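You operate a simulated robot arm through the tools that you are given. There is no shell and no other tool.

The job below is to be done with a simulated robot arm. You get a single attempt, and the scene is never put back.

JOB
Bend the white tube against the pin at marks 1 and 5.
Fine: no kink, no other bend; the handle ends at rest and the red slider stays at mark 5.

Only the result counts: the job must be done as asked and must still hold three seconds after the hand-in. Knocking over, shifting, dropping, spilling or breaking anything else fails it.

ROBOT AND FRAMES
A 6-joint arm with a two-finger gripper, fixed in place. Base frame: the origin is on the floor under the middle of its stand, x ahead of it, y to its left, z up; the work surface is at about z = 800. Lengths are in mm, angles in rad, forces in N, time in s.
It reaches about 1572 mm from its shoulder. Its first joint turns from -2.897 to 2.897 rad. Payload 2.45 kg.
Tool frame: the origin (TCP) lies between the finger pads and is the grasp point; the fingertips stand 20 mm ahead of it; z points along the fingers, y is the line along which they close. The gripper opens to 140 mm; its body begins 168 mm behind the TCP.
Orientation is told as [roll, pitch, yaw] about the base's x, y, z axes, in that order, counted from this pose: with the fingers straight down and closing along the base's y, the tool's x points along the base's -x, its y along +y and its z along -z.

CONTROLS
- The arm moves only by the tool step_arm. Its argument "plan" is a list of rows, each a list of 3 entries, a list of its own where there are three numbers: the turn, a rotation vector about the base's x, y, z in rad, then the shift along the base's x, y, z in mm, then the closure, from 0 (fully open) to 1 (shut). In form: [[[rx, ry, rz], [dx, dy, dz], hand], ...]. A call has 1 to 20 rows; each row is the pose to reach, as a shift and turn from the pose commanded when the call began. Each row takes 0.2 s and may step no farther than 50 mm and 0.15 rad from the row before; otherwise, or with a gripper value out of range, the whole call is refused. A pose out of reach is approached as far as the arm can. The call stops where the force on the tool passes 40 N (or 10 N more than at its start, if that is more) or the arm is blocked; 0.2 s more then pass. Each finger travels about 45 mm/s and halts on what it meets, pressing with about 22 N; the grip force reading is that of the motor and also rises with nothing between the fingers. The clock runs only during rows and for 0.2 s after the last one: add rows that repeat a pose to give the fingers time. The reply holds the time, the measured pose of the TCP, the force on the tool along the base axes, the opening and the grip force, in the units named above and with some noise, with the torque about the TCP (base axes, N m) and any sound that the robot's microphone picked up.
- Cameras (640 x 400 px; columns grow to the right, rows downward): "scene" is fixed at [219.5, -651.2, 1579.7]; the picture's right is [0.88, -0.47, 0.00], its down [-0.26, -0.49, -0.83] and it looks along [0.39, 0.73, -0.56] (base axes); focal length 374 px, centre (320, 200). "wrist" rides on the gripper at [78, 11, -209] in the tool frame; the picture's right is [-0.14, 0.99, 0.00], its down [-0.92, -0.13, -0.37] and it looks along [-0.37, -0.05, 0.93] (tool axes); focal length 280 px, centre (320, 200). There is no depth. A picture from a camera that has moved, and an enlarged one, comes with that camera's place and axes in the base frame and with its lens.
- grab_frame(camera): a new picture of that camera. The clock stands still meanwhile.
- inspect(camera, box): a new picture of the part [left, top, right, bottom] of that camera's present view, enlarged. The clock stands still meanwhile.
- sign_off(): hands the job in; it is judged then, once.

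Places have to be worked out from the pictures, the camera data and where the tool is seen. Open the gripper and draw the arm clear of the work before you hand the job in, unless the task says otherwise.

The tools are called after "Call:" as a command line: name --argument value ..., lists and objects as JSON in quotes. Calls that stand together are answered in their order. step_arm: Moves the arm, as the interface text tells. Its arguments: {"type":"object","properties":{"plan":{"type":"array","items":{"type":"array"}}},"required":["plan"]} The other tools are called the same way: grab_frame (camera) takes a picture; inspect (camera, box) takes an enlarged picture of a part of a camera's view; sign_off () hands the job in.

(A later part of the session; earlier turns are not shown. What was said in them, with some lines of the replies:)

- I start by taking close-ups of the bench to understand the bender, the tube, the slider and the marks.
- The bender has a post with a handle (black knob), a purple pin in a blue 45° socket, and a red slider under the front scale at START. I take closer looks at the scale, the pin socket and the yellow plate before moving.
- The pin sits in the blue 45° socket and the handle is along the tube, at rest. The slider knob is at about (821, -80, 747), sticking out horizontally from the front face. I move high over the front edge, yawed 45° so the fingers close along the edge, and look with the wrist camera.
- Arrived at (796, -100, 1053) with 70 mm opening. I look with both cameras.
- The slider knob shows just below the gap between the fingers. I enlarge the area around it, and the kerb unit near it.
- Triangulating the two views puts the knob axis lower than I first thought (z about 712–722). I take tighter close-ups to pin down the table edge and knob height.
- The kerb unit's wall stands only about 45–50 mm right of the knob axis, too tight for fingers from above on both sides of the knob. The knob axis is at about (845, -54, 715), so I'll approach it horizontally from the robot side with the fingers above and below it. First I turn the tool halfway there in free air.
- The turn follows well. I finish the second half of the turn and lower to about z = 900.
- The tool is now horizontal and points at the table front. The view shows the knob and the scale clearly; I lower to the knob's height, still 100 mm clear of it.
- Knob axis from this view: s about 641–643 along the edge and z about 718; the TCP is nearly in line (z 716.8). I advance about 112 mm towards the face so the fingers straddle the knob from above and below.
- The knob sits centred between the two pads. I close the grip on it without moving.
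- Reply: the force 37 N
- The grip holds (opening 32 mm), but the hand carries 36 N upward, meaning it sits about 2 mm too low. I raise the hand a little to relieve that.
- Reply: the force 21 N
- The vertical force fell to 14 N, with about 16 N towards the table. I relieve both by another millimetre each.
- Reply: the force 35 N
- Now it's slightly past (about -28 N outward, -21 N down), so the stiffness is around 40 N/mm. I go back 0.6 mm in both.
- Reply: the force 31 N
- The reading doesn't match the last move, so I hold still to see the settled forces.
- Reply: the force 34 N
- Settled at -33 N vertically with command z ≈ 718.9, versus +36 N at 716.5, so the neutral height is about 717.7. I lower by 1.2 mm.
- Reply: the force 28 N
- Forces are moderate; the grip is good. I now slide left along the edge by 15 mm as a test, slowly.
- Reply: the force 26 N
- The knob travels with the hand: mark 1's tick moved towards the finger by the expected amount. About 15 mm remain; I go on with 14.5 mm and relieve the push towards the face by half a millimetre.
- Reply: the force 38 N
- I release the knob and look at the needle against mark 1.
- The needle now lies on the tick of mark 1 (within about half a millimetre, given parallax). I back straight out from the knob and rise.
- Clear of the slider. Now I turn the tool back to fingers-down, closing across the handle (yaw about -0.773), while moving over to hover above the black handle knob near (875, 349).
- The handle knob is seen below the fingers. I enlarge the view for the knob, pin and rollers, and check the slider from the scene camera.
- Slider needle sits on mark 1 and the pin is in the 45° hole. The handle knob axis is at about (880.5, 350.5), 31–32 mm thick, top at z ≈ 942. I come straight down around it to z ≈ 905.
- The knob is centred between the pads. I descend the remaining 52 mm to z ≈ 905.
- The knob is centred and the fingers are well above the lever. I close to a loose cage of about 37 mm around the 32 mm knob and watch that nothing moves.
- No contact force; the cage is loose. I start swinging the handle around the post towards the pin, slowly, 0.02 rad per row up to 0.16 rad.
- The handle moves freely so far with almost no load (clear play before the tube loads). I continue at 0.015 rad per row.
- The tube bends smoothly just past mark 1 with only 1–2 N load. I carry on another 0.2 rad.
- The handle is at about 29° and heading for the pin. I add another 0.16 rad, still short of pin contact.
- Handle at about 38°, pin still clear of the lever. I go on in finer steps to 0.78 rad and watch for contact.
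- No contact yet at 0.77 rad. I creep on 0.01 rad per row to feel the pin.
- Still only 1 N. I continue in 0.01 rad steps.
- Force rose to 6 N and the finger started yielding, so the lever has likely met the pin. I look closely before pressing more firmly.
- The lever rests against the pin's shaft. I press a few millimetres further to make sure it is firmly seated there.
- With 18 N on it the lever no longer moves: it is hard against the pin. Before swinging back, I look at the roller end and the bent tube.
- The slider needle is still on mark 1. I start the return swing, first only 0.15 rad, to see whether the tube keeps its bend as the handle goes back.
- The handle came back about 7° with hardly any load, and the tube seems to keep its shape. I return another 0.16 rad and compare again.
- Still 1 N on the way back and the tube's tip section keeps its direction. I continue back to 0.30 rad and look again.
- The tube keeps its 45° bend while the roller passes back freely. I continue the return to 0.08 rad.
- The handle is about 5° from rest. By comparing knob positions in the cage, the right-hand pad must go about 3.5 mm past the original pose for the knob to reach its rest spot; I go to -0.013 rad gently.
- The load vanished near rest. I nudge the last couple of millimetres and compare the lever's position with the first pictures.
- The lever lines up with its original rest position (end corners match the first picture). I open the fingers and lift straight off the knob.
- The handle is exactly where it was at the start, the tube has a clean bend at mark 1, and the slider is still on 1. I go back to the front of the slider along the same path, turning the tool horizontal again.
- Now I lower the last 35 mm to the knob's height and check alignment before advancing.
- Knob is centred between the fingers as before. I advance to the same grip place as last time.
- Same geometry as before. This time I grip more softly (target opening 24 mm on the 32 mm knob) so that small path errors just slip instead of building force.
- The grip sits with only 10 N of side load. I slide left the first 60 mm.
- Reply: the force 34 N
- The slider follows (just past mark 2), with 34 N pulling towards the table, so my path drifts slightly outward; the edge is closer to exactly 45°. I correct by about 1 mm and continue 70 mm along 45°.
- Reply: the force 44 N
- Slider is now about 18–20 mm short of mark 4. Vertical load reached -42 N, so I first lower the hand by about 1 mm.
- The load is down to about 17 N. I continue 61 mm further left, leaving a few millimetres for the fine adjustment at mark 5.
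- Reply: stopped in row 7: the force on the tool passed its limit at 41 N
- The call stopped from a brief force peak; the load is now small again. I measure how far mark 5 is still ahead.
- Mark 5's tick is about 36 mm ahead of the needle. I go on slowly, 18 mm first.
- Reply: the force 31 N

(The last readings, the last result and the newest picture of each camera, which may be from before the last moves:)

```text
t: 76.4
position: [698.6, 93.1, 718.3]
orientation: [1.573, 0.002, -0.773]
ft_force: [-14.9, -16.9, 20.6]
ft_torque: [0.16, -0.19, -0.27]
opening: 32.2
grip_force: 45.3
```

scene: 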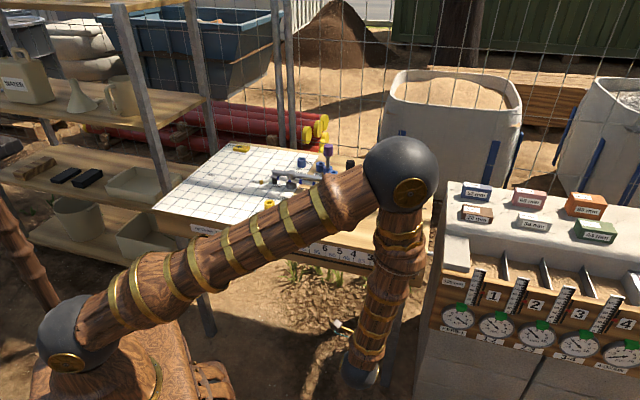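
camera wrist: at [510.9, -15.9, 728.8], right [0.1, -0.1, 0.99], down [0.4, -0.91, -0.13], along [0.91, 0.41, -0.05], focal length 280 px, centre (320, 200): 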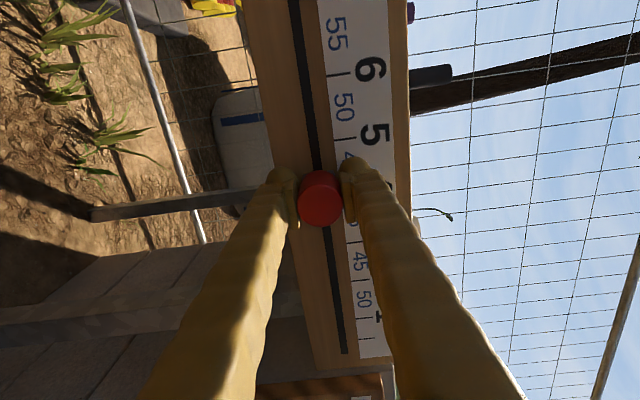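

Moderate load (-22 N outward, +21 N up); I relieve both by half a millimetre and slide 17 mm more.

Call:
step_arm --plan '[[[0, 0, 0], [-0.35, -0.35, 0.5], 0.83], [[0, 0, 0], [-1.4, 0.8, 0.5], 0.83], [[0, 0, 0], [-3.2, 2.5, 0.5], 0.83], [[0, 0, 0], [-5.0, 4.3, 0.5], 0.83], [[0, 0, 0], [-6.8, 6.1, 0.5], 0.83], [[0, 0, 0], [-8.5, 7.8, 0.5], 0.83], [[0, 0, 0], [-10.3, 9.6, 0.5], 0.83], [[0, 0, 0], [-11.7, 11.0, 0.5], 0.83], [[0, 0, 0], [-12.4, 11.7, 0.5], 0.83], [[0, 0, 0], [-12.4, 11.7, 0.5], 0.83]]'

Call:
inspect --camera "wrist" --box '[240, 100, 440, 225]'

```text
t: 78.6
position: [685.8, 104.8, 716.9]
orientation: [1.572, 0.002, -0.773]
ft_force: [20.9, 28.0, 4.6]
ft_torque: [-0.01, -0.02, 0.13]
opening: 32.0
grip_force: 45.2
```

```text
3.20 times, centred on (340, 162) of wrist
camera zoom: at [485.9, 8.6, 729.0], right [0.1, -0.1, 0.99], down [0.4, -0.91, -0.13], along [0.91, 0.41, -0.05], focal length 897 px, centre (256, 320)
```

zoom: 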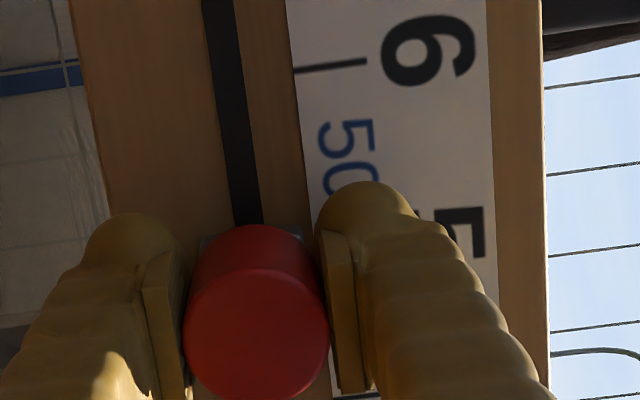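

By reckoning the needle is about at mark 5. I release the knob and look.

Call:
step_arm --plan '[[[0, 0, 0], [0, 0, 0], 0.6], [[0, 0, 0], [0, 0, 0], 0.45], [[0, 0, 0], [0, 0, 0], 0.35], [[0, 0, 0], [0, 0, 0], 0.35]]'

Call:
inspect --camera "wrist" --box '[290, 120, 420, 220]'

Call:
grab_frame --camera "scene"

```text
t: 79.6
position: [687.2, 105.2, 717.4]
orientation: [1.572, 0.0, -0.775]
ft_force: [0.2, -0.6, -0.8]
ft_torque: [0.0, 0.01, -0.04]
opening: 90.8
grip_force: 0.1
```

```text
4.00 times, centred on (355, 170) of wrist
camera zoom: at [486.0, 8.3, 729.0], right [0.1, -0.1, 0.99], down [0.4, -0.91, -0.13], along [0.91, 0.41, -0.05], focal length 1122 px, centre (180, 320)
```

zoom: 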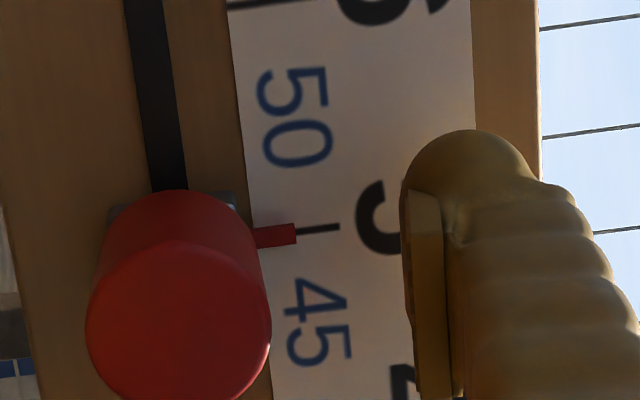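

```text
taken
```

scene: 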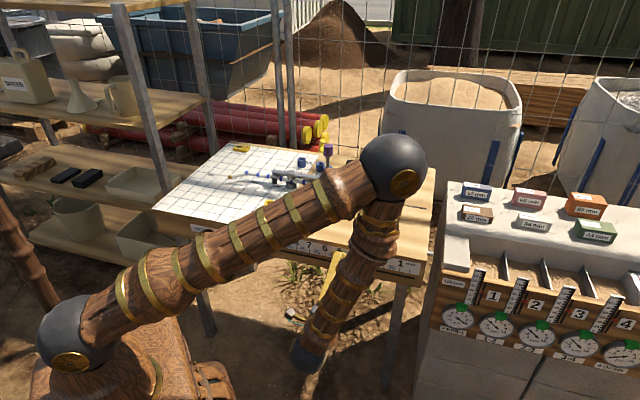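

The needle covers mark 5's tick, with the same small parallax as at mark 1 (within half a millimetre). I back off 70 mm, then rise.

Call:
step_arm --plan '[[[0, 0, 0], [-5, -5, 0], 0.35], [[0, 0, 0], [-15, -15, 0], 0.35], [[0, 0, 0], [-28, -28, 0], 0.35], [[0, 0, 0], [-42, -42, 0], 0.35], [[0, 0, 0], [-49.5, -49.5, 0], 0.35], [[0, 0, 0], [-49.5, -49.5, 35], 0.35], [[0, 0, 0], [-49.5, -49.5, 80], 0.35], [[0, 0, 0], [-49.5, -49.5, 125], 0.35], [[0, 0, 0], [-49.5, -49.5, 170], 0.35], [[0, 0, 0], [-49.5, -49.5, 215], 0.35], [[0, 0, 0], [-49.5, -49.5, 260], 0.35], [[0, 0, 0], [-49.5, -49.5, 305], 0.35], [[0, 0, 0], [-49.5, -49.5, 350], 0.35], [[0, 0, 0], [-49.5, -49.5, 350], 0.35]]'

Call:
grab_frame --camera "scene"

```text
t: 82.6
position: [655.9, 46.0, 1074.8]
orientation: [1.569, 0.0, -0.769]
ft_force: [0.7, 0.6, 0.9]
ft_torque: [-0.02, -0.02, -0.02]
opening: 91.0
grip_force: 0.1
out of reach, approached as far as the arm can: row 6, 7, 8, 9, 10, 11, 12, 13, 14
```

```text
taken
```

scene: 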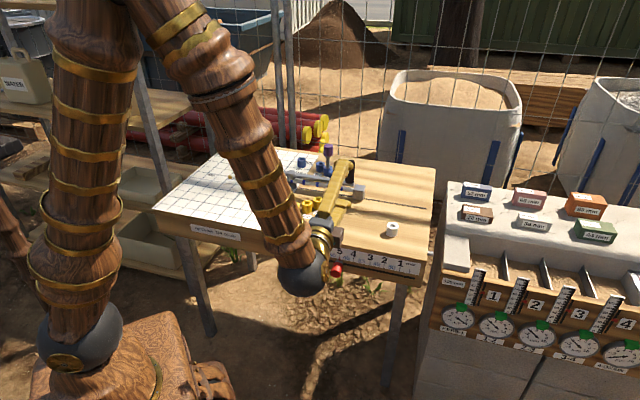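

Part of that path was at the inner edge of the reach, so I check that the slider wasn't touched.

Call:
inspect --camera "scene" --box '[305, 240, 385, 290]'

Call:
grab_frame --camera "wrist"

```text
8.00 times, centred on (345, 265) of scene
camera zoom: at [219.5, -651.2, 1579.7], right [0.88, -0.47, 0.0], down [-0.26, -0.49, -0.83], along [0.39, 0.73, -0.56], focal length 2991 px, centre (120, -320)
```

zoom: 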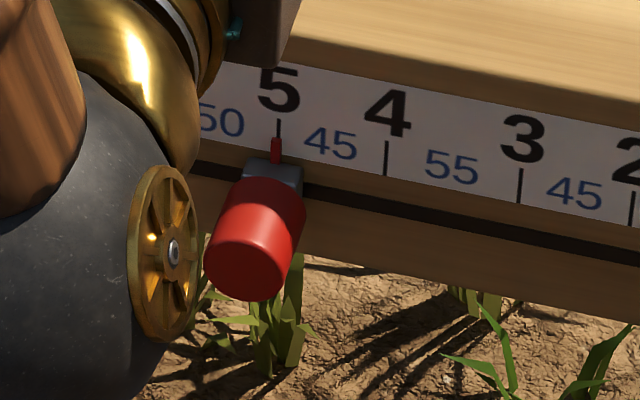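

```text
taken
camera wrist: at [455.1, -50.6, 1086.8], right [0.1, -0.1, 0.99], down [0.4, -0.91, -0.13], along [0.91, 0.41, -0.05], focal length 280 px, centre (320, 200)
```

wrist: 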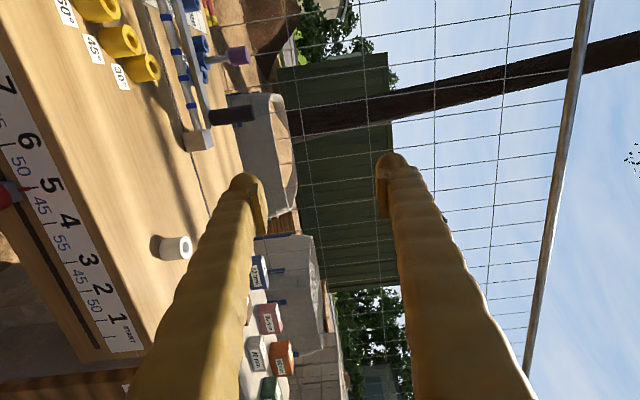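

The needle is still exactly on mark 5. I now move up over the handle again, turning the fingers down.

Call:
step_arm --plan '[[[0, 0, 0], [20, 22, 5], 0.35], [[-0.0937, 0.0914, 0], [40, 46, 12], 0.35], [[-0.1874, 0.1829, 0], [60, 72, 20], 0.35], [[-0.281, 0.2743, 0], [80, 98, 28], 0.35], [[-0.3747, 0.3657, 0], [100, 123, 34], 0.35], [[-0.4684, 0.4572, 0], [120, 148, 40], 0.35], [[-0.5621, 0.5486, 0], [140, 172, 40], 0.35], [[-0.6558, 0.64, 0], [160, 196, 40], 0.35], [[-0.7495, 0.7315, 0], [180, 220, 40], 0.35], [[-0.8431, 0.8229, 0], [200, 244, 40], 0.35], [[-0.9368, 0.9143, 0], [218, 266, 40], 0.35], [[-1.0305, 1.0058, 0], [233, 282, 40], 0.35], [[-1.1242, 1.0972, 0], [242, 292, 40], 0.35], [[-1.1242, 1.0972, 0], [242, 292, 40], 0.35]]'

Call:
grab_frame --camera "scene"

Call:
inspect --camera "wrist" --box '[240, 90, 400, 190]'

```text
t: 85.6
position: [898.0, 338.5, 1114.5]
orientation: [0.0, -0.004, -0.774]
ft_force: [-0.5, 0.2, -0.2]
ft_torque: [0.0, -0.03, 0.01]
opening: 91.2
grip_force: 0.0
```

```text
taken
```

scene: 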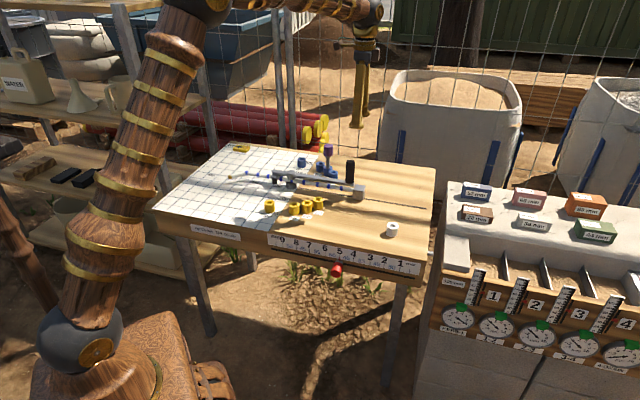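

```text
4.00 times, centred on (320, 140) of wrist
camera zoom: at [850.6, 400.7, 1323.7], right [0.79, 0.61, 0.0], down [0.57, -0.73, 0.37], along [0.23, -0.29, -0.93], focal length 1122 px, centre (320, 440)
```

zoom: 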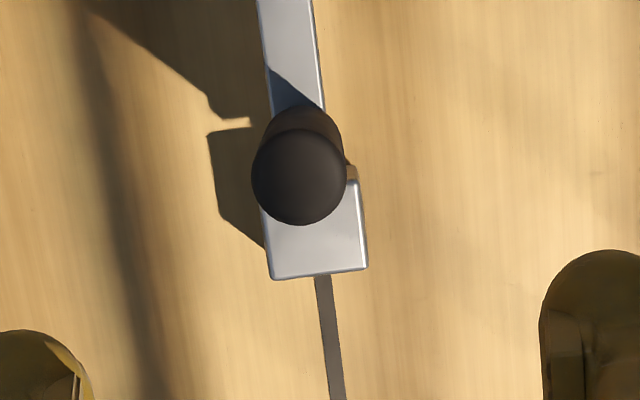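

The knob is at the same spot (880.5, 350.5). I take a close look at the clamp block beside the handle and at the fed-out tube before descending.

Call:
inspect --camera "scene" --box '[300, 135, 400, 205]'

Call:
inspect --camera "scene" --box '[200, 135, 330, 215]'

Call:
inspect --camera "scene" --box '[305, 240, 385, 290]'

```text
5.71 times, centred on (350, 170) of scene
camera zoom: at [219.5, -651.2, 1579.7], right [0.88, -0.47, 0.0], down [-0.26, -0.49, -0.83], along [0.39, 0.73, -0.56], focal length 2136 px, centre (149, 371)
```

zoom: 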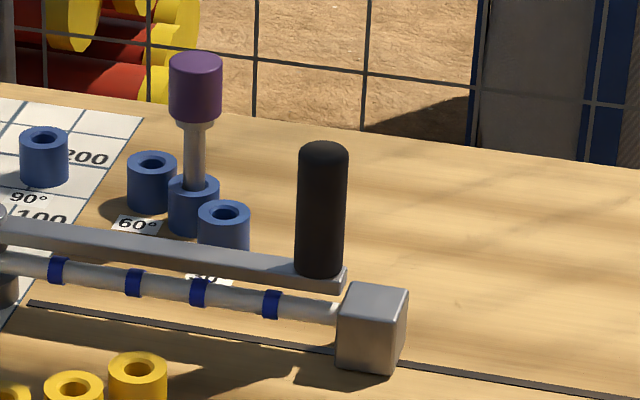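

```text
4.92 times, centred on (265, 175) of scene
camera zoom: at [219.5, -651.2, 1579.7], right [0.88, -0.47, 0.0], down [-0.26, -0.49, -0.83], along [0.39, 0.73, -0.56], focal length 1840 px, centre (591, 323)
```

zoom: 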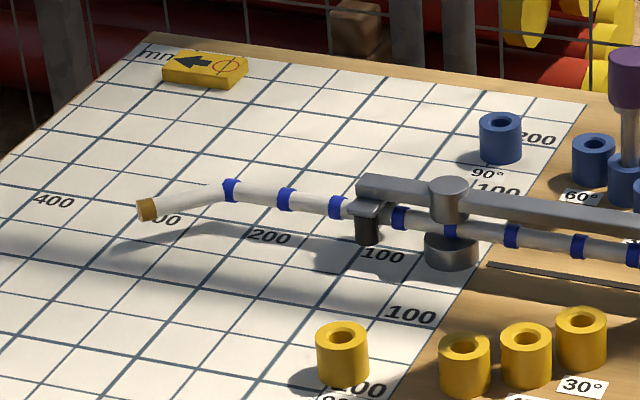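

```text
8.00 times, centred on (345, 265) of scene
camera zoom: at [219.5, -651.2, 1579.7], right [0.88, -0.47, 0.0], down [-0.26, -0.49, -0.83], along [0.39, 0.73, -0.56], focal length 2991 px, centre (120, -320)
```

zoom: 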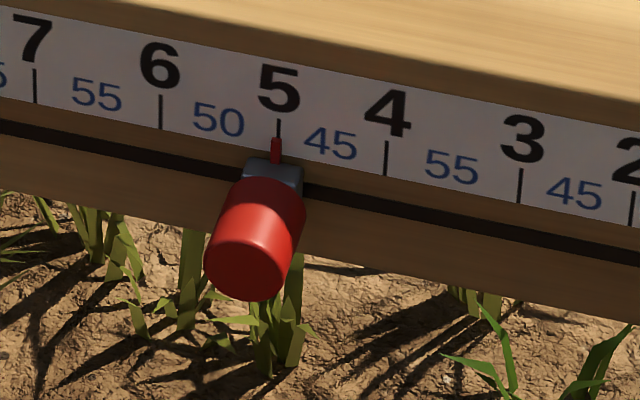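

Mark 5's ring is at the post, the block sits below lever height, and the slider reads 5. I descend around the knob again, first to z ≈ 955.

Call:
step_arm --plan '[[[0, 0, 0], [-9, 6.3, -20], 0.4], [[0, 0, 0], [-17.5, 12.6, -50], 0.45], [[0, 0, 0], [-17.5, 12.6, -90], 0.45], [[0, 0, 0], [-17.5, 12.6, -130], 0.45], [[0, 0, 0], [-17.5, 12.6, -155], 0.45], [[0, 0, 0], [-17.5, 12.6, -155], 0.45]]'

Call:
inspect --camera "wrist" --box '[220, 100, 420, 225]'

```text
t: 87.0
position: [880.1, 352.2, 960.6]
orientation: [0.002, -0.002, -0.773]
ft_force: [-0.2, 0.2, -0.5]
ft_torque: [0.01, 0.0, 0.02]
opening: 77.1
grip_force: 0.1
```

```text
3.20 times, centred on (320, 162) of wrist
camera zoom: at [832.7, 412.3, 1169.5], right [0.79, 0.61, 0.0], down [0.57, -0.74, 0.37], along [0.23, -0.29, -0.93], focal length 897 px, centre (320, 320)
```

zoom: 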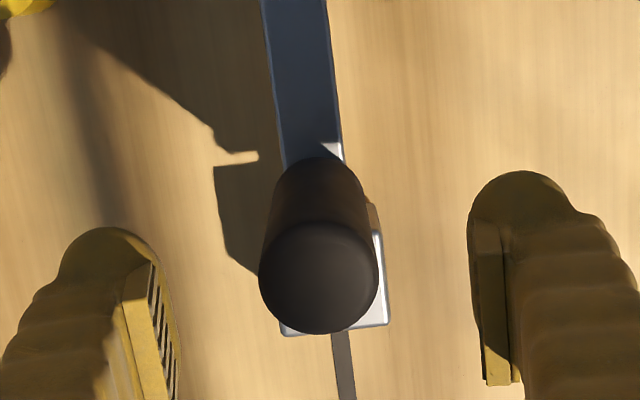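

Camera pose and picture match the first round, so the hand is centred on the knob. I descend to z ≈ 905 and close to the loose cage.

Call:
step_arm --plan '[[[0, 0, 0], [0, 0, -15], 0.45], [[0, 0, 0], [0, 0, -30], 0.45], [[0, 0, 0], [0, 0, -45], 0.45], [[0, 0, 0], [0, 0, -54.5], 0.45], [[0, 0, 0], [0, 0, -54.5], 0.6], [[0, 0, 0], [0, 0, -54.5], 0.7], [[0, 0, 0], [0, 0, -54.5], 0.735], [[0, 0, 0], [0, 0, -54.5], 0.735]]'

Call:
inspect --camera "wrist" --box '[220, 120, 420, 245]'

```text
t: 88.8
position: [881.1, 350.5, 904.9]
orientation: [0.002, -0.001, -0.775]
ft_force: [0.1, -0.5, -0.2]
ft_torque: [0.03, -0.01, -0.02]
opening: 37.1
grip_force: 0.1
```

```text
3.20 times, centred on (320, 182) of wrist
camera zoom: at [832.4, 412.7, 1113.7], right [0.79, 0.61, 0.0], down [0.57, -0.74, 0.37], along [0.23, -0.29, -0.93], focal length 897 px, centre (320, 256)
```

zoom: 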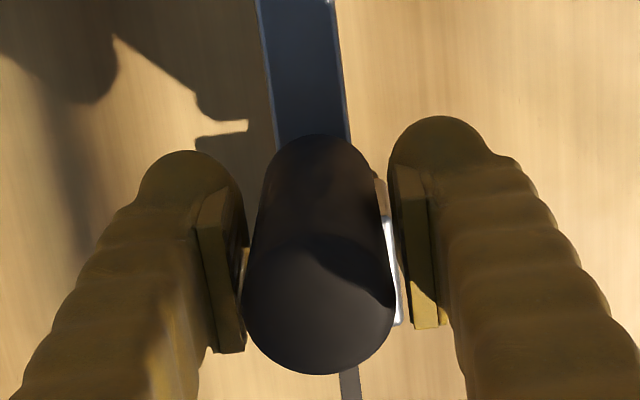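

Same starting condition as for the first bend. I swing towards the pin, 0.02 rad per row, to 0.38 rad.

Call:
step_arm --plan '[[[0, 0, 0.02], [3.21, 3.41, 0], 0.735], [[0, 0, 0.04], [6.34, 6.89, 0], 0.735], [[0, 0, 0.06], [9.41, 10.42, 0], 0.735], [[0, 0, 0.08], [12.4, 14.02, 0], 0.735], [[0, 0, 0.1], [15.33, 17.68, 0], 0.735], [[0, 0, 0.12], [18.18, 21.4, 0], 0.735], [[0, 0, 0.14], [20.95, 25.17, 0], 0.735], [[0, 0, 0.16], [23.65, 29.0, 0], 0.735], [[0, 0, 0.18], [26.27, 32.88, 0], 0.735], [[0, 0, 0.2], [28.81, 36.81, 0], 0.735], [[0, 0, 0.22], [31.28, 40.78, 0], 0.735], [[0, 0, 0.24], [33.67, 44.81, 0], 0.735], [[0, 0, 0.26], [35.97, 48.89, 0], 0.735], [[0, 0, 0.28], [38.19, 53.01, 0], 0.735], [[0, 0, 0.3], [40.32, 57.17, 0], 0.735], [[0, 0, 0.32], [42.38, 61.38, 0], 0.735], [[0, 0, 0.34], [44.35, 65.63, 0], 0.735], [[0, 0, 0.36], [46.24, 69.91, 0], 0.735], [[0, 0, 0.38], [48.03, 74.25, 0], 0.735], [[0, 0, 0.38], [48.03, 74.25, 0], 0.735]]'

Call:
inspect --camera "scene" --box '[200, 120, 400, 245]'

```text
t: 93.0
position: [928.1, 425.7, 905.6]
orientation: [0.003, -0.002, -0.394]
ft_force: [-0.7, -0.4, 0.6]
ft_torque: [0.02, 0.05, 0.01]
opening: 38.0
grip_force: 0.2
```

```text
3.20 times, centred on (300, 182) of scene
camera zoom: at [219.5, -651.2, 1579.7], right [0.88, -0.47, 0.0], down [-0.26, -0.49, -0.83], along [0.39, 0.73, -0.56], focal length 1196 px, centre (384, 256)
```

zoom: 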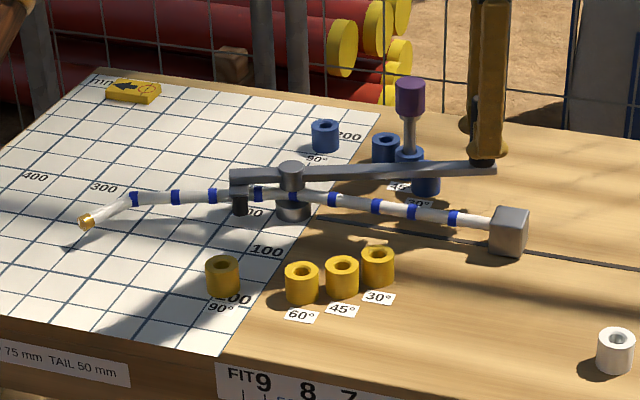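

Bending smoothly at mark 5 with under 1 N. I continue to 0.76 rad, just short of the pin.

Call:
step_arm --plan '[[[0, 0, 0.02], [1.72, 4.35, 0], 0.735], [[0, 0, 0.04], [3.34, 8.74, 0], 0.735], [[0, 0, 0.06], [4.87, 13.16, 0], 0.735], [[0, 0, 0.08], [6.32, 17.62, 0], 0.735], [[0, 0, 0.1], [7.68, 22.1, 0], 0.735], [[0, 0, 0.12], [8.95, 26.6, 0], 0.735], [[0, 0, 0.14], [10.12, 31.13, 0], 0.735], [[0, 0, 0.16], [11.21, 35.69, 0], 0.735], [[0, 0, 0.18], [12.21, 40.26, 0], 0.735], [[0, 0, 0.2], [13.11, 44.86, 0], 0.735], [[0, 0, 0.22], [13.92, 49.46, 0], 0.735], [[0, 0, 0.24], [14.65, 54.1, 0], 0.735], [[0, 0, 0.26], [15.27, 58.74, 0], 0.735], [[0, 0, 0.28], [15.81, 63.39, 0], 0.735], [[0, 0, 0.3], [16.24, 68.05, 0], 0.735], [[0, 0, 0.32], [16.59, 72.72, 0], 0.735], [[0, 0, 0.34], [16.85, 77.4, 0], 0.735], [[0, 0, 0.36], [17.0, 82.08, 0], 0.735], [[0, 0, 0.38], [17.07, 86.76, 0], 0.735], [[0, 0, 0.38], [17.07, 86.76, 0], 0.735]]'

Call:
inspect --camera "scene" --box '[200, 120, 400, 245]'

```text
t: 97.2
position: [945.8, 512.5, 904.4]
orientation: [0.002, 0.0, -0.015]
ft_force: [-0.7, -0.9, -0.6]
ft_torque: [-0.04, -0.01, -0.01]
opening: 37.7
grip_force: 0.7
```

```text
3.20 times, centred on (300, 182) of scene
camera zoom: at [219.5, -651.2, 1579.7], right [0.88, -0.47, 0.0], down [-0.26, -0.49, -0.83], along [0.39, 0.73, -0.56], focal length 1196 px, centre (384, 256)
```

zoom: 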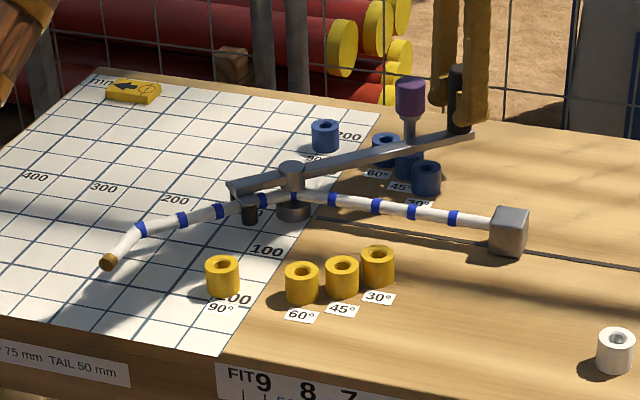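

Just short of the pin. I creep the last bit and press firmly as in the first bend.

Call:
step_arm --plan '[[[0, 0, 0.01], [0, 2.34, 0], 0.735], [[0, 0, 0.02], [-0.03, 4.67, 0], 0.735], [[0, 0, 0.03], [-0.07, 7.02, 0], 0.735], [[0, 0, 0.035], [-0.1, 8.2, 0], 0.735], [[0, 0, 0.04], [-0.15, 9.36, 0], 0.735], [[0, 0, 0.045], [-0.2, 10.5, 0], 0.735], [[0, 0, 0.049], [-0.25, 11.6, 0], 0.735], [[0, 0, 0.049], [-0.25, 12.4, 0], 0.735], [[0, 0, 0.049], [-0.25, 12.4, 0], 0.735], [[0, 0, 0.049], [-0.25, 12.4, 0], 0.735]]'

Call:
inspect --camera "scene" --box '[300, 135, 370, 185]'

Call:
inspect --camera "wrist" --box '[280, 80, 400, 240]'

Call:
inspect --camera "scene" --box '[200, 120, 400, 245]'

```text
t: 99.4
position: [944.7, 524.5, 905.3]
orientation: [0.002, 0.0, 0.035]
ft_force: [-6.2, -18.3, -1.9]
ft_torque: [0.49, -0.07, -0.19]
opening: 47.1
grip_force: 7.2
```

```text
8.00 times, centred on (335, 160) of scene
camera zoom: at [219.5, -651.2, 1579.7], right [0.88, -0.47, 0.0], down [-0.26, -0.49, -0.83], along [0.39, 0.73, -0.56], focal length 2991 px, centre (200, 520)
```

zoom: 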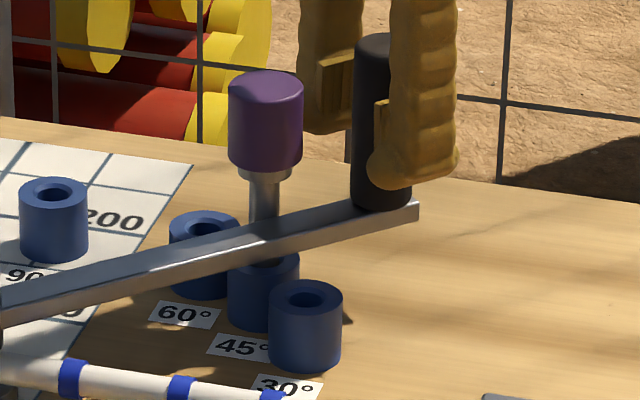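

```text
2.50 times, centred on (340, 160) of wrist
camera zoom: at [867.7, 531.4, 1113.8], right [0.1, 0.99, 0.0], down [0.92, -0.1, 0.37], along [0.37, -0.04, -0.93], focal length 701 px, centre (270, 300)
```

zoom: 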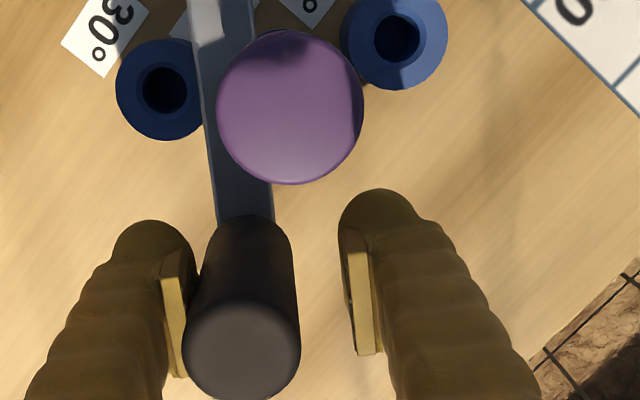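

```text
3.20 times, centred on (300, 182) of scene
camera zoom: at [219.5, -651.2, 1579.7], right [0.88, -0.47, 0.0], down [-0.26, -0.49, -0.83], along [0.39, 0.73, -0.56], focal length 1196 px, centre (384, 256)
```

zoom: 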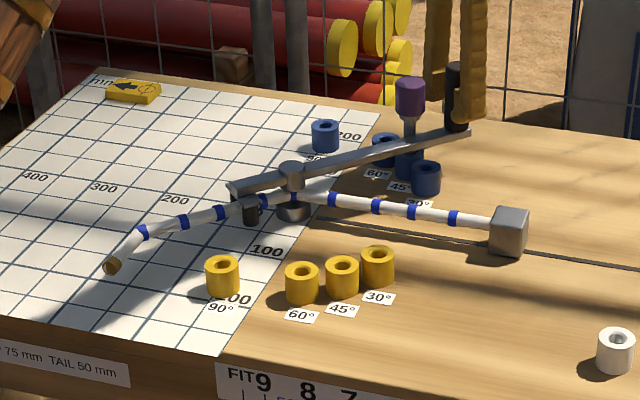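

Again 18 N against the pin with the lever at exactly the same spot as in the first bend, and the tube shows clean bends at rings 1 and 5. I swing the handle back towards rest.

Call:
step_arm --plan '[[[0, 0, -0.009], [0.1, -3.04, 0], 0.735], [[0, 0, -0.029], [0.22, -7.73, 0], 0.735], [[0, 0, -0.049], [0.25, -12.4, 0], 0.735], [[0, 0, -0.069], [0.18, -17.08, 0], 0.735], [[0, 0, -0.089], [0.03, -21.76, 0], 0.735], [[0, 0, -0.109], [-0.23, -26.44, 0], 0.735], [[0, 0, -0.129], [-0.58, -31.11, 0], 0.735], [[0, 0, -0.149], [-1.01, -35.77, 0], 0.735], [[0, 0, -0.169], [-1.55, -40.42, 0], 0.735], [[0, 0, -0.189], [-2.17, -45.06, 0], 0.735], [[0, 0, -0.209], [-2.9, -49.7, 0], 0.735], [[0, 0, -0.229], [-3.71, -54.3, 0], 0.735], [[0, 0, -0.249], [-4.61, -58.9, 0], 0.735], [[0, 0, -0.269], [-5.61, -63.47, 0], 0.735], [[0, 0, -0.289], [-6.7, -68.03, 0], 0.735], [[0, 0, -0.309], [-7.87, -72.56, 0], 0.735], [[0, 0, -0.329], [-9.14, -77.06, 0], 0.735], [[0, 0, -0.349], [-10.5, -81.54, 0], 0.735], [[0, 0, -0.369], [-11.95, -86.0, 0], 0.735], [[0, 0, -0.389], [-13.48, -90.42, 0], 0.735]]'

Call:
inspect --camera "scene" --box '[200, 120, 400, 245]'

```text
t: 103.6
position: [932.1, 433.4, 903.6]
orientation: [0.002, -0.003, -0.353]
ft_force: [1.1, 0.5, 0.1]
ft_torque: [0.02, -0.02, -0.02]
opening: 37.5
grip_force: 1.4
```

```text
3.20 times, centred on (300, 182) of scene
camera zoom: at [219.5, -651.2, 1579.7], right [0.88, -0.47, 0.0], down [-0.26, -0.49, -0.83], along [0.39, 0.73, -0.56], focal length 1196 px, centre (384, 256)
```

zoom: 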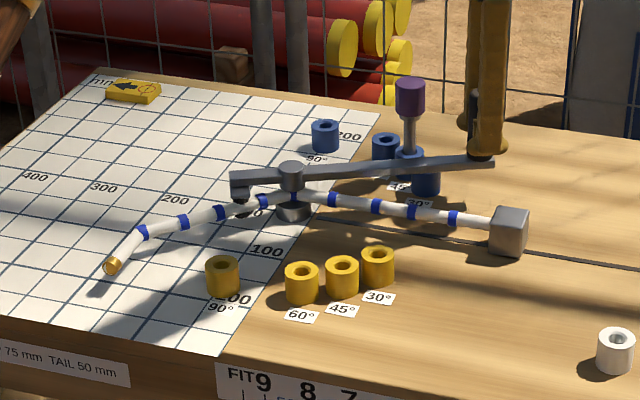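

The tube holds both bends. I continue the return down to 0.02 rad.

Call:
step_arm --plan '[[[0, 0, -0.02], [-1.62, -4.39, 0], 0.735], [[0, 0, -0.04], [-3.34, -8.74, 0], 0.735], [[0, 0, -0.06], [-5.13, -13.08, 0], 0.735], [[0, 0, -0.08], [-7.02, -17.36, 0], 0.735], [[0, 0, -0.1], [-8.99, -21.61, 0], 0.735], [[0, 0, -0.12], [-11.05, -25.82, 0], 0.735], [[0, 0, -0.14], [-13.18, -29.98, 0], 0.735], [[0, 0, -0.16], [-15.4, -34.1, 0], 0.735], [[0, 0, -0.18], [-17.7, -38.18, 0], 0.735], [[0, 0, -0.2], [-20.09, -42.21, 0], 0.735], [[0, 0, -0.22], [-22.56, -46.18, 0], 0.735], [[0, 0, -0.24], [-25.1, -50.11, 0], 0.735], [[0, 0, -0.26], [-27.72, -53.99, 0], 0.735], [[0, 0, -0.28], [-30.42, -57.82, 0], 0.735], [[0, 0, -0.3], [-33.19, -61.59, 0], 0.735], [[0, 0, -0.32], [-36.04, -65.31, 0], 0.735], [[0, 0, -0.34], [-38.97, -68.97, 0], 0.735], [[0, 0, -0.36], [-41.96, -72.57, 0], 0.735], [[0, 0, -0.38], [-45.03, -76.1, 0], 0.735], [[0, 0, -0.4], [-48.16, -79.58, 0], 0.735]]'

Call:
inspect --camera "wrist" --box '[220, 120, 420, 245]'

```text
t: 107.8
position: [883.1, 354.2, 905.5]
orientation: [0.002, -0.002, -0.755]
ft_force: [0.2, 0.3, -0.1]
ft_torque: [0.01, -0.02, 0.0]
opening: 37.1
grip_force: 0.0
```

```text
3.20 times, centred on (320, 182) of wrist
camera zoom: at [834.1, 415.2, 1114.3], right [0.78, 0.63, 0.0], down [0.58, -0.72, 0.37], along [0.23, -0.29, -0.93], focal length 897 px, centre (320, 256)
```

zoom: 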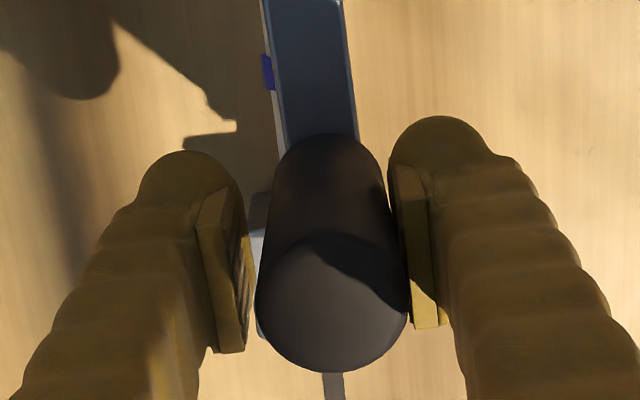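

Almost at rest. I go the last few millimetres to the same end point as after the first bend.

Call:
step_arm --plan '[[[0, 0, -0.01], [-1.6, -1.7, 0], 0.735], [[0, 0, -0.02], [-3.2, -3.4, 0], 0.735], [[0, 0, -0.026], [-4.2, -4.4, 0], 0.735], [[0, 0, -0.031], [-5.0, -5.26, 0], 0.735], [[0, 0, -0.031], [-5.0, -5.26, 0], 0.735]]'

Call:
inspect --camera "wrist" --box '[220, 120, 420, 245]'

Call:
inspect --camera "scene" --box '[265, 140, 355, 200]'

```text
t: 109.0
position: [877.9, 347.9, 904.4]
orientation: [0.0, -0.001, -0.785]
ft_force: [-0.8, 0.8, 0.0]
ft_torque: [0.02, -0.02, 0.01]
opening: 37.9
grip_force: 0.2
```

```text
3.20 times, centred on (320, 182) of wrist
camera zoom: at [830.8, 411.2, 1113.7], right [0.8, 0.6, 0.0], down [0.56, -0.74, 0.37], along [0.22, -0.29, -0.93], focal length 897 px, centre (320, 256)
```

zoom: 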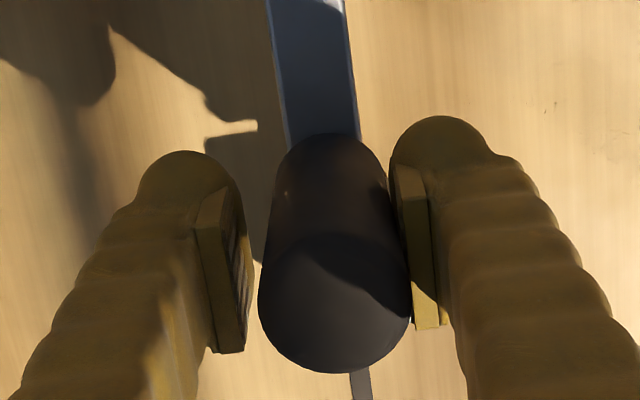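

```text
6.67 times, centred on (310, 170) of scene
camera zoom: at [219.5, -651.2, 1579.7], right [0.88, -0.47, 0.0], down [-0.26, -0.49, -0.83], along [0.39, 0.73, -0.56], focal length 2492 px, centre (387, 400)
```

zoom: 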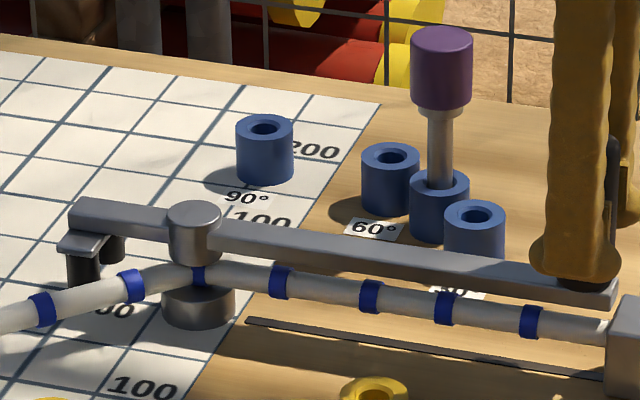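

The handle matches its rest position. I open the fingers and lift clear.

Call:
step_arm --plan '[[[0, 0, 0], [0, 0, 0], 0.6], [[0, 0, 0], [0, 0, 0], 0.45], [[0, 0, 0], [0, 0, 0], 0.45], [[0, 0, 0], [0, 0, 20], 0.45], [[0, 0, 0.005], [0, 0, 60], 0.45], [[0, 0, 0.011], [0, 0, 105], 0.35], [[0, 0, 0.011], [0, 0, 150], 0.2], [[0, 0, 0.011], [0, 0, 195], 0.1], [[0, 0, 0.011], [0, 0, 230], 0], [[0, 0, 0.011], [0, 0, 230], 0]]'

Call:
inspect --camera "scene" --box '[265, 140, 355, 200]'

Call:
inspect --camera "scene" --box '[305, 240, 385, 290]'

Call:
inspect --camera "scene" --box '[200, 120, 400, 245]'

```text
t: 111.2
position: [878.4, 347.6, 1132.6]
orientation: [0.001, -0.001, -0.774]
ft_force: [0.0, 0.5, -0.1]
ft_torque: [0.01, 0.0, 0.01]
opening: 140.0
grip_force: 0.0
```

```text
6.67 times, centred on (310, 170) of scene
camera zoom: at [219.5, -651.2, 1579.7], right [0.88, -0.47, 0.0], down [-0.26, -0.49, -0.83], along [0.39, 0.73, -0.56], focal length 2492 px, centre (387, 400)
```

zoom: 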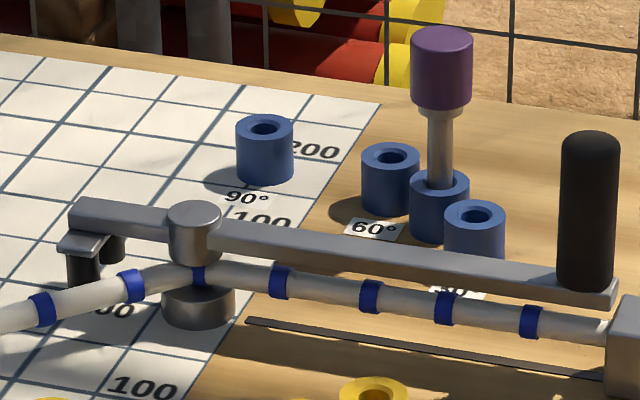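

```text
8.00 times, centred on (345, 265) of scene
camera zoom: at [219.5, -651.2, 1579.7], right [0.88, -0.47, 0.0], down [-0.26, -0.49, -0.83], along [0.39, 0.73, -0.56], focal length 2991 px, centre (120, -320)
```

zoom: 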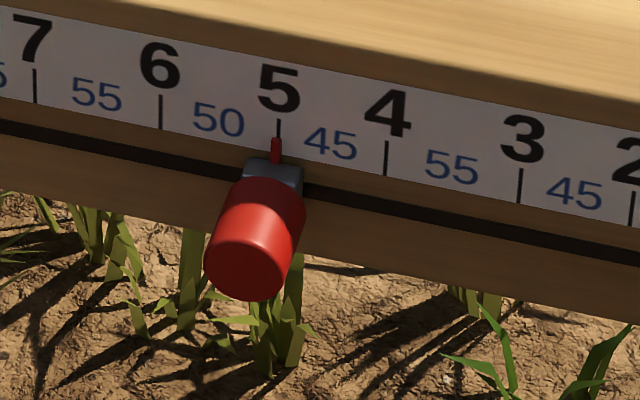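

```text
3.20 times, centred on (300, 182) of scene
camera zoom: at [219.5, -651.2, 1579.7], right [0.88, -0.47, 0.0], down [-0.26, -0.49, -0.83], along [0.39, 0.73, -0.56], focal length 1196 px, centre (384, 256)
```

zoom: 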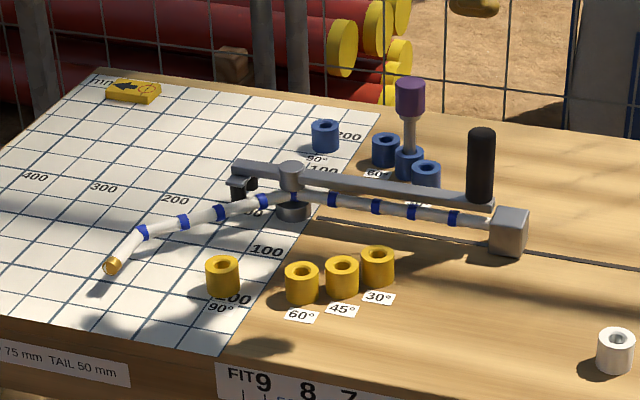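

Both bends are in, the handle is at its original rest pose, the pin is in its socket and the slider is on 5. I draw the arm further away from the bender before handing in.

Call:
step_arm --plan '[[[0, 0, 0], [-20, 5, 15], 0], [[0, 0, 0], [-60, 15, 30], 0], [[0, 0, 0], [-105, 25, 40], 0], [[0, 0, 0], [-150, 35, 45], 0], [[0, 0, 0], [-195, 45, 50], 0], [[0, 0, 0], [-235, 55, 50], 0], [[0, 0, 0], [-260, 60, 50], 0], [[0, 0, 0], [-260, 60, 50], 0], [[0, 0, 0], [-260, 60, 50], 0]]'

Call:
grab_frame --camera "scene"

Call:
inspect --camera "scene" --box '[305, 240, 385, 290]'

```text
t: 113.2
position: [620.0, 408.4, 1185.4]
orientation: [0.002, -0.002, -0.774]
ft_force: [0.4, 0.8, -0.5]
ft_torque: [-0.02, 0.0, 0.02]
opening: 139.9
grip_force: 0.1
```

```text
taken
```

scene: 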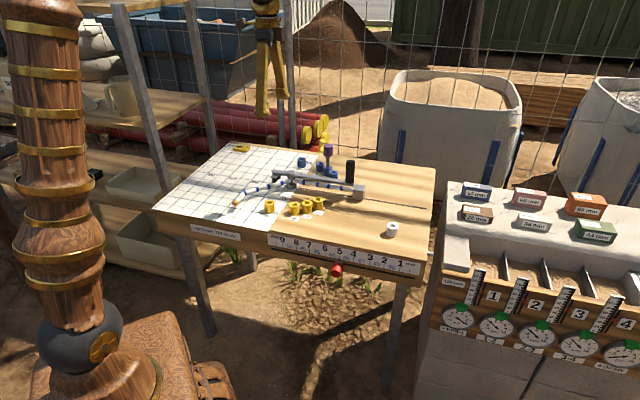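

```text
8.00 times, centred on (345, 265) of scene
camera zoom: at [219.5, -651.2, 1579.7], right [0.88, -0.47, 0.0], down [-0.26, -0.49, -0.83], along [0.39, 0.73, -0.56], focal length 2991 px, centre (120, -320)
```

zoom: 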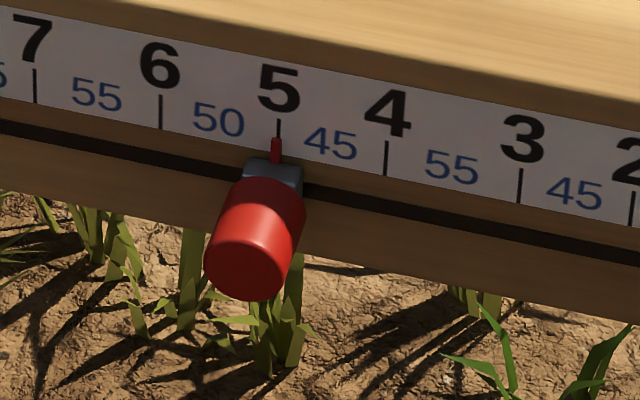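

The arm is clear with the gripper open, the slider is on mark 5, the handle is at rest, and nothing else on the bench has moved. I hand the job in.

Call:
sign_off

```text
The job is handed in.
```

I bent the white tube against the pin at marks 1 and 5 and handed the job in; the result of the judging hasn't come back.

- **Bends:** both times the handle was pressed against the pin in the 45° socket with about 18 N, and it stopped at the same place. The pictures show clean bends at rings 1 and 5, with no kink and no other bend.
- **Handle:** it is back at rest, in the same position as in the first pictures.
- **Slider:** the needle is on the mark 5 tick to within about half a millimetre, and it stayed there after the arm moved away.
- **Rest of the bench:** the pin is still in its socket and nothing else looks shifted. The gripper is open and the arm is clear of the work.

While I slid the red slider towards mark 5, one move stopped itself when the force reached 41 N. I carried on slowly from there, and the slider and tube showed no sign of harm.
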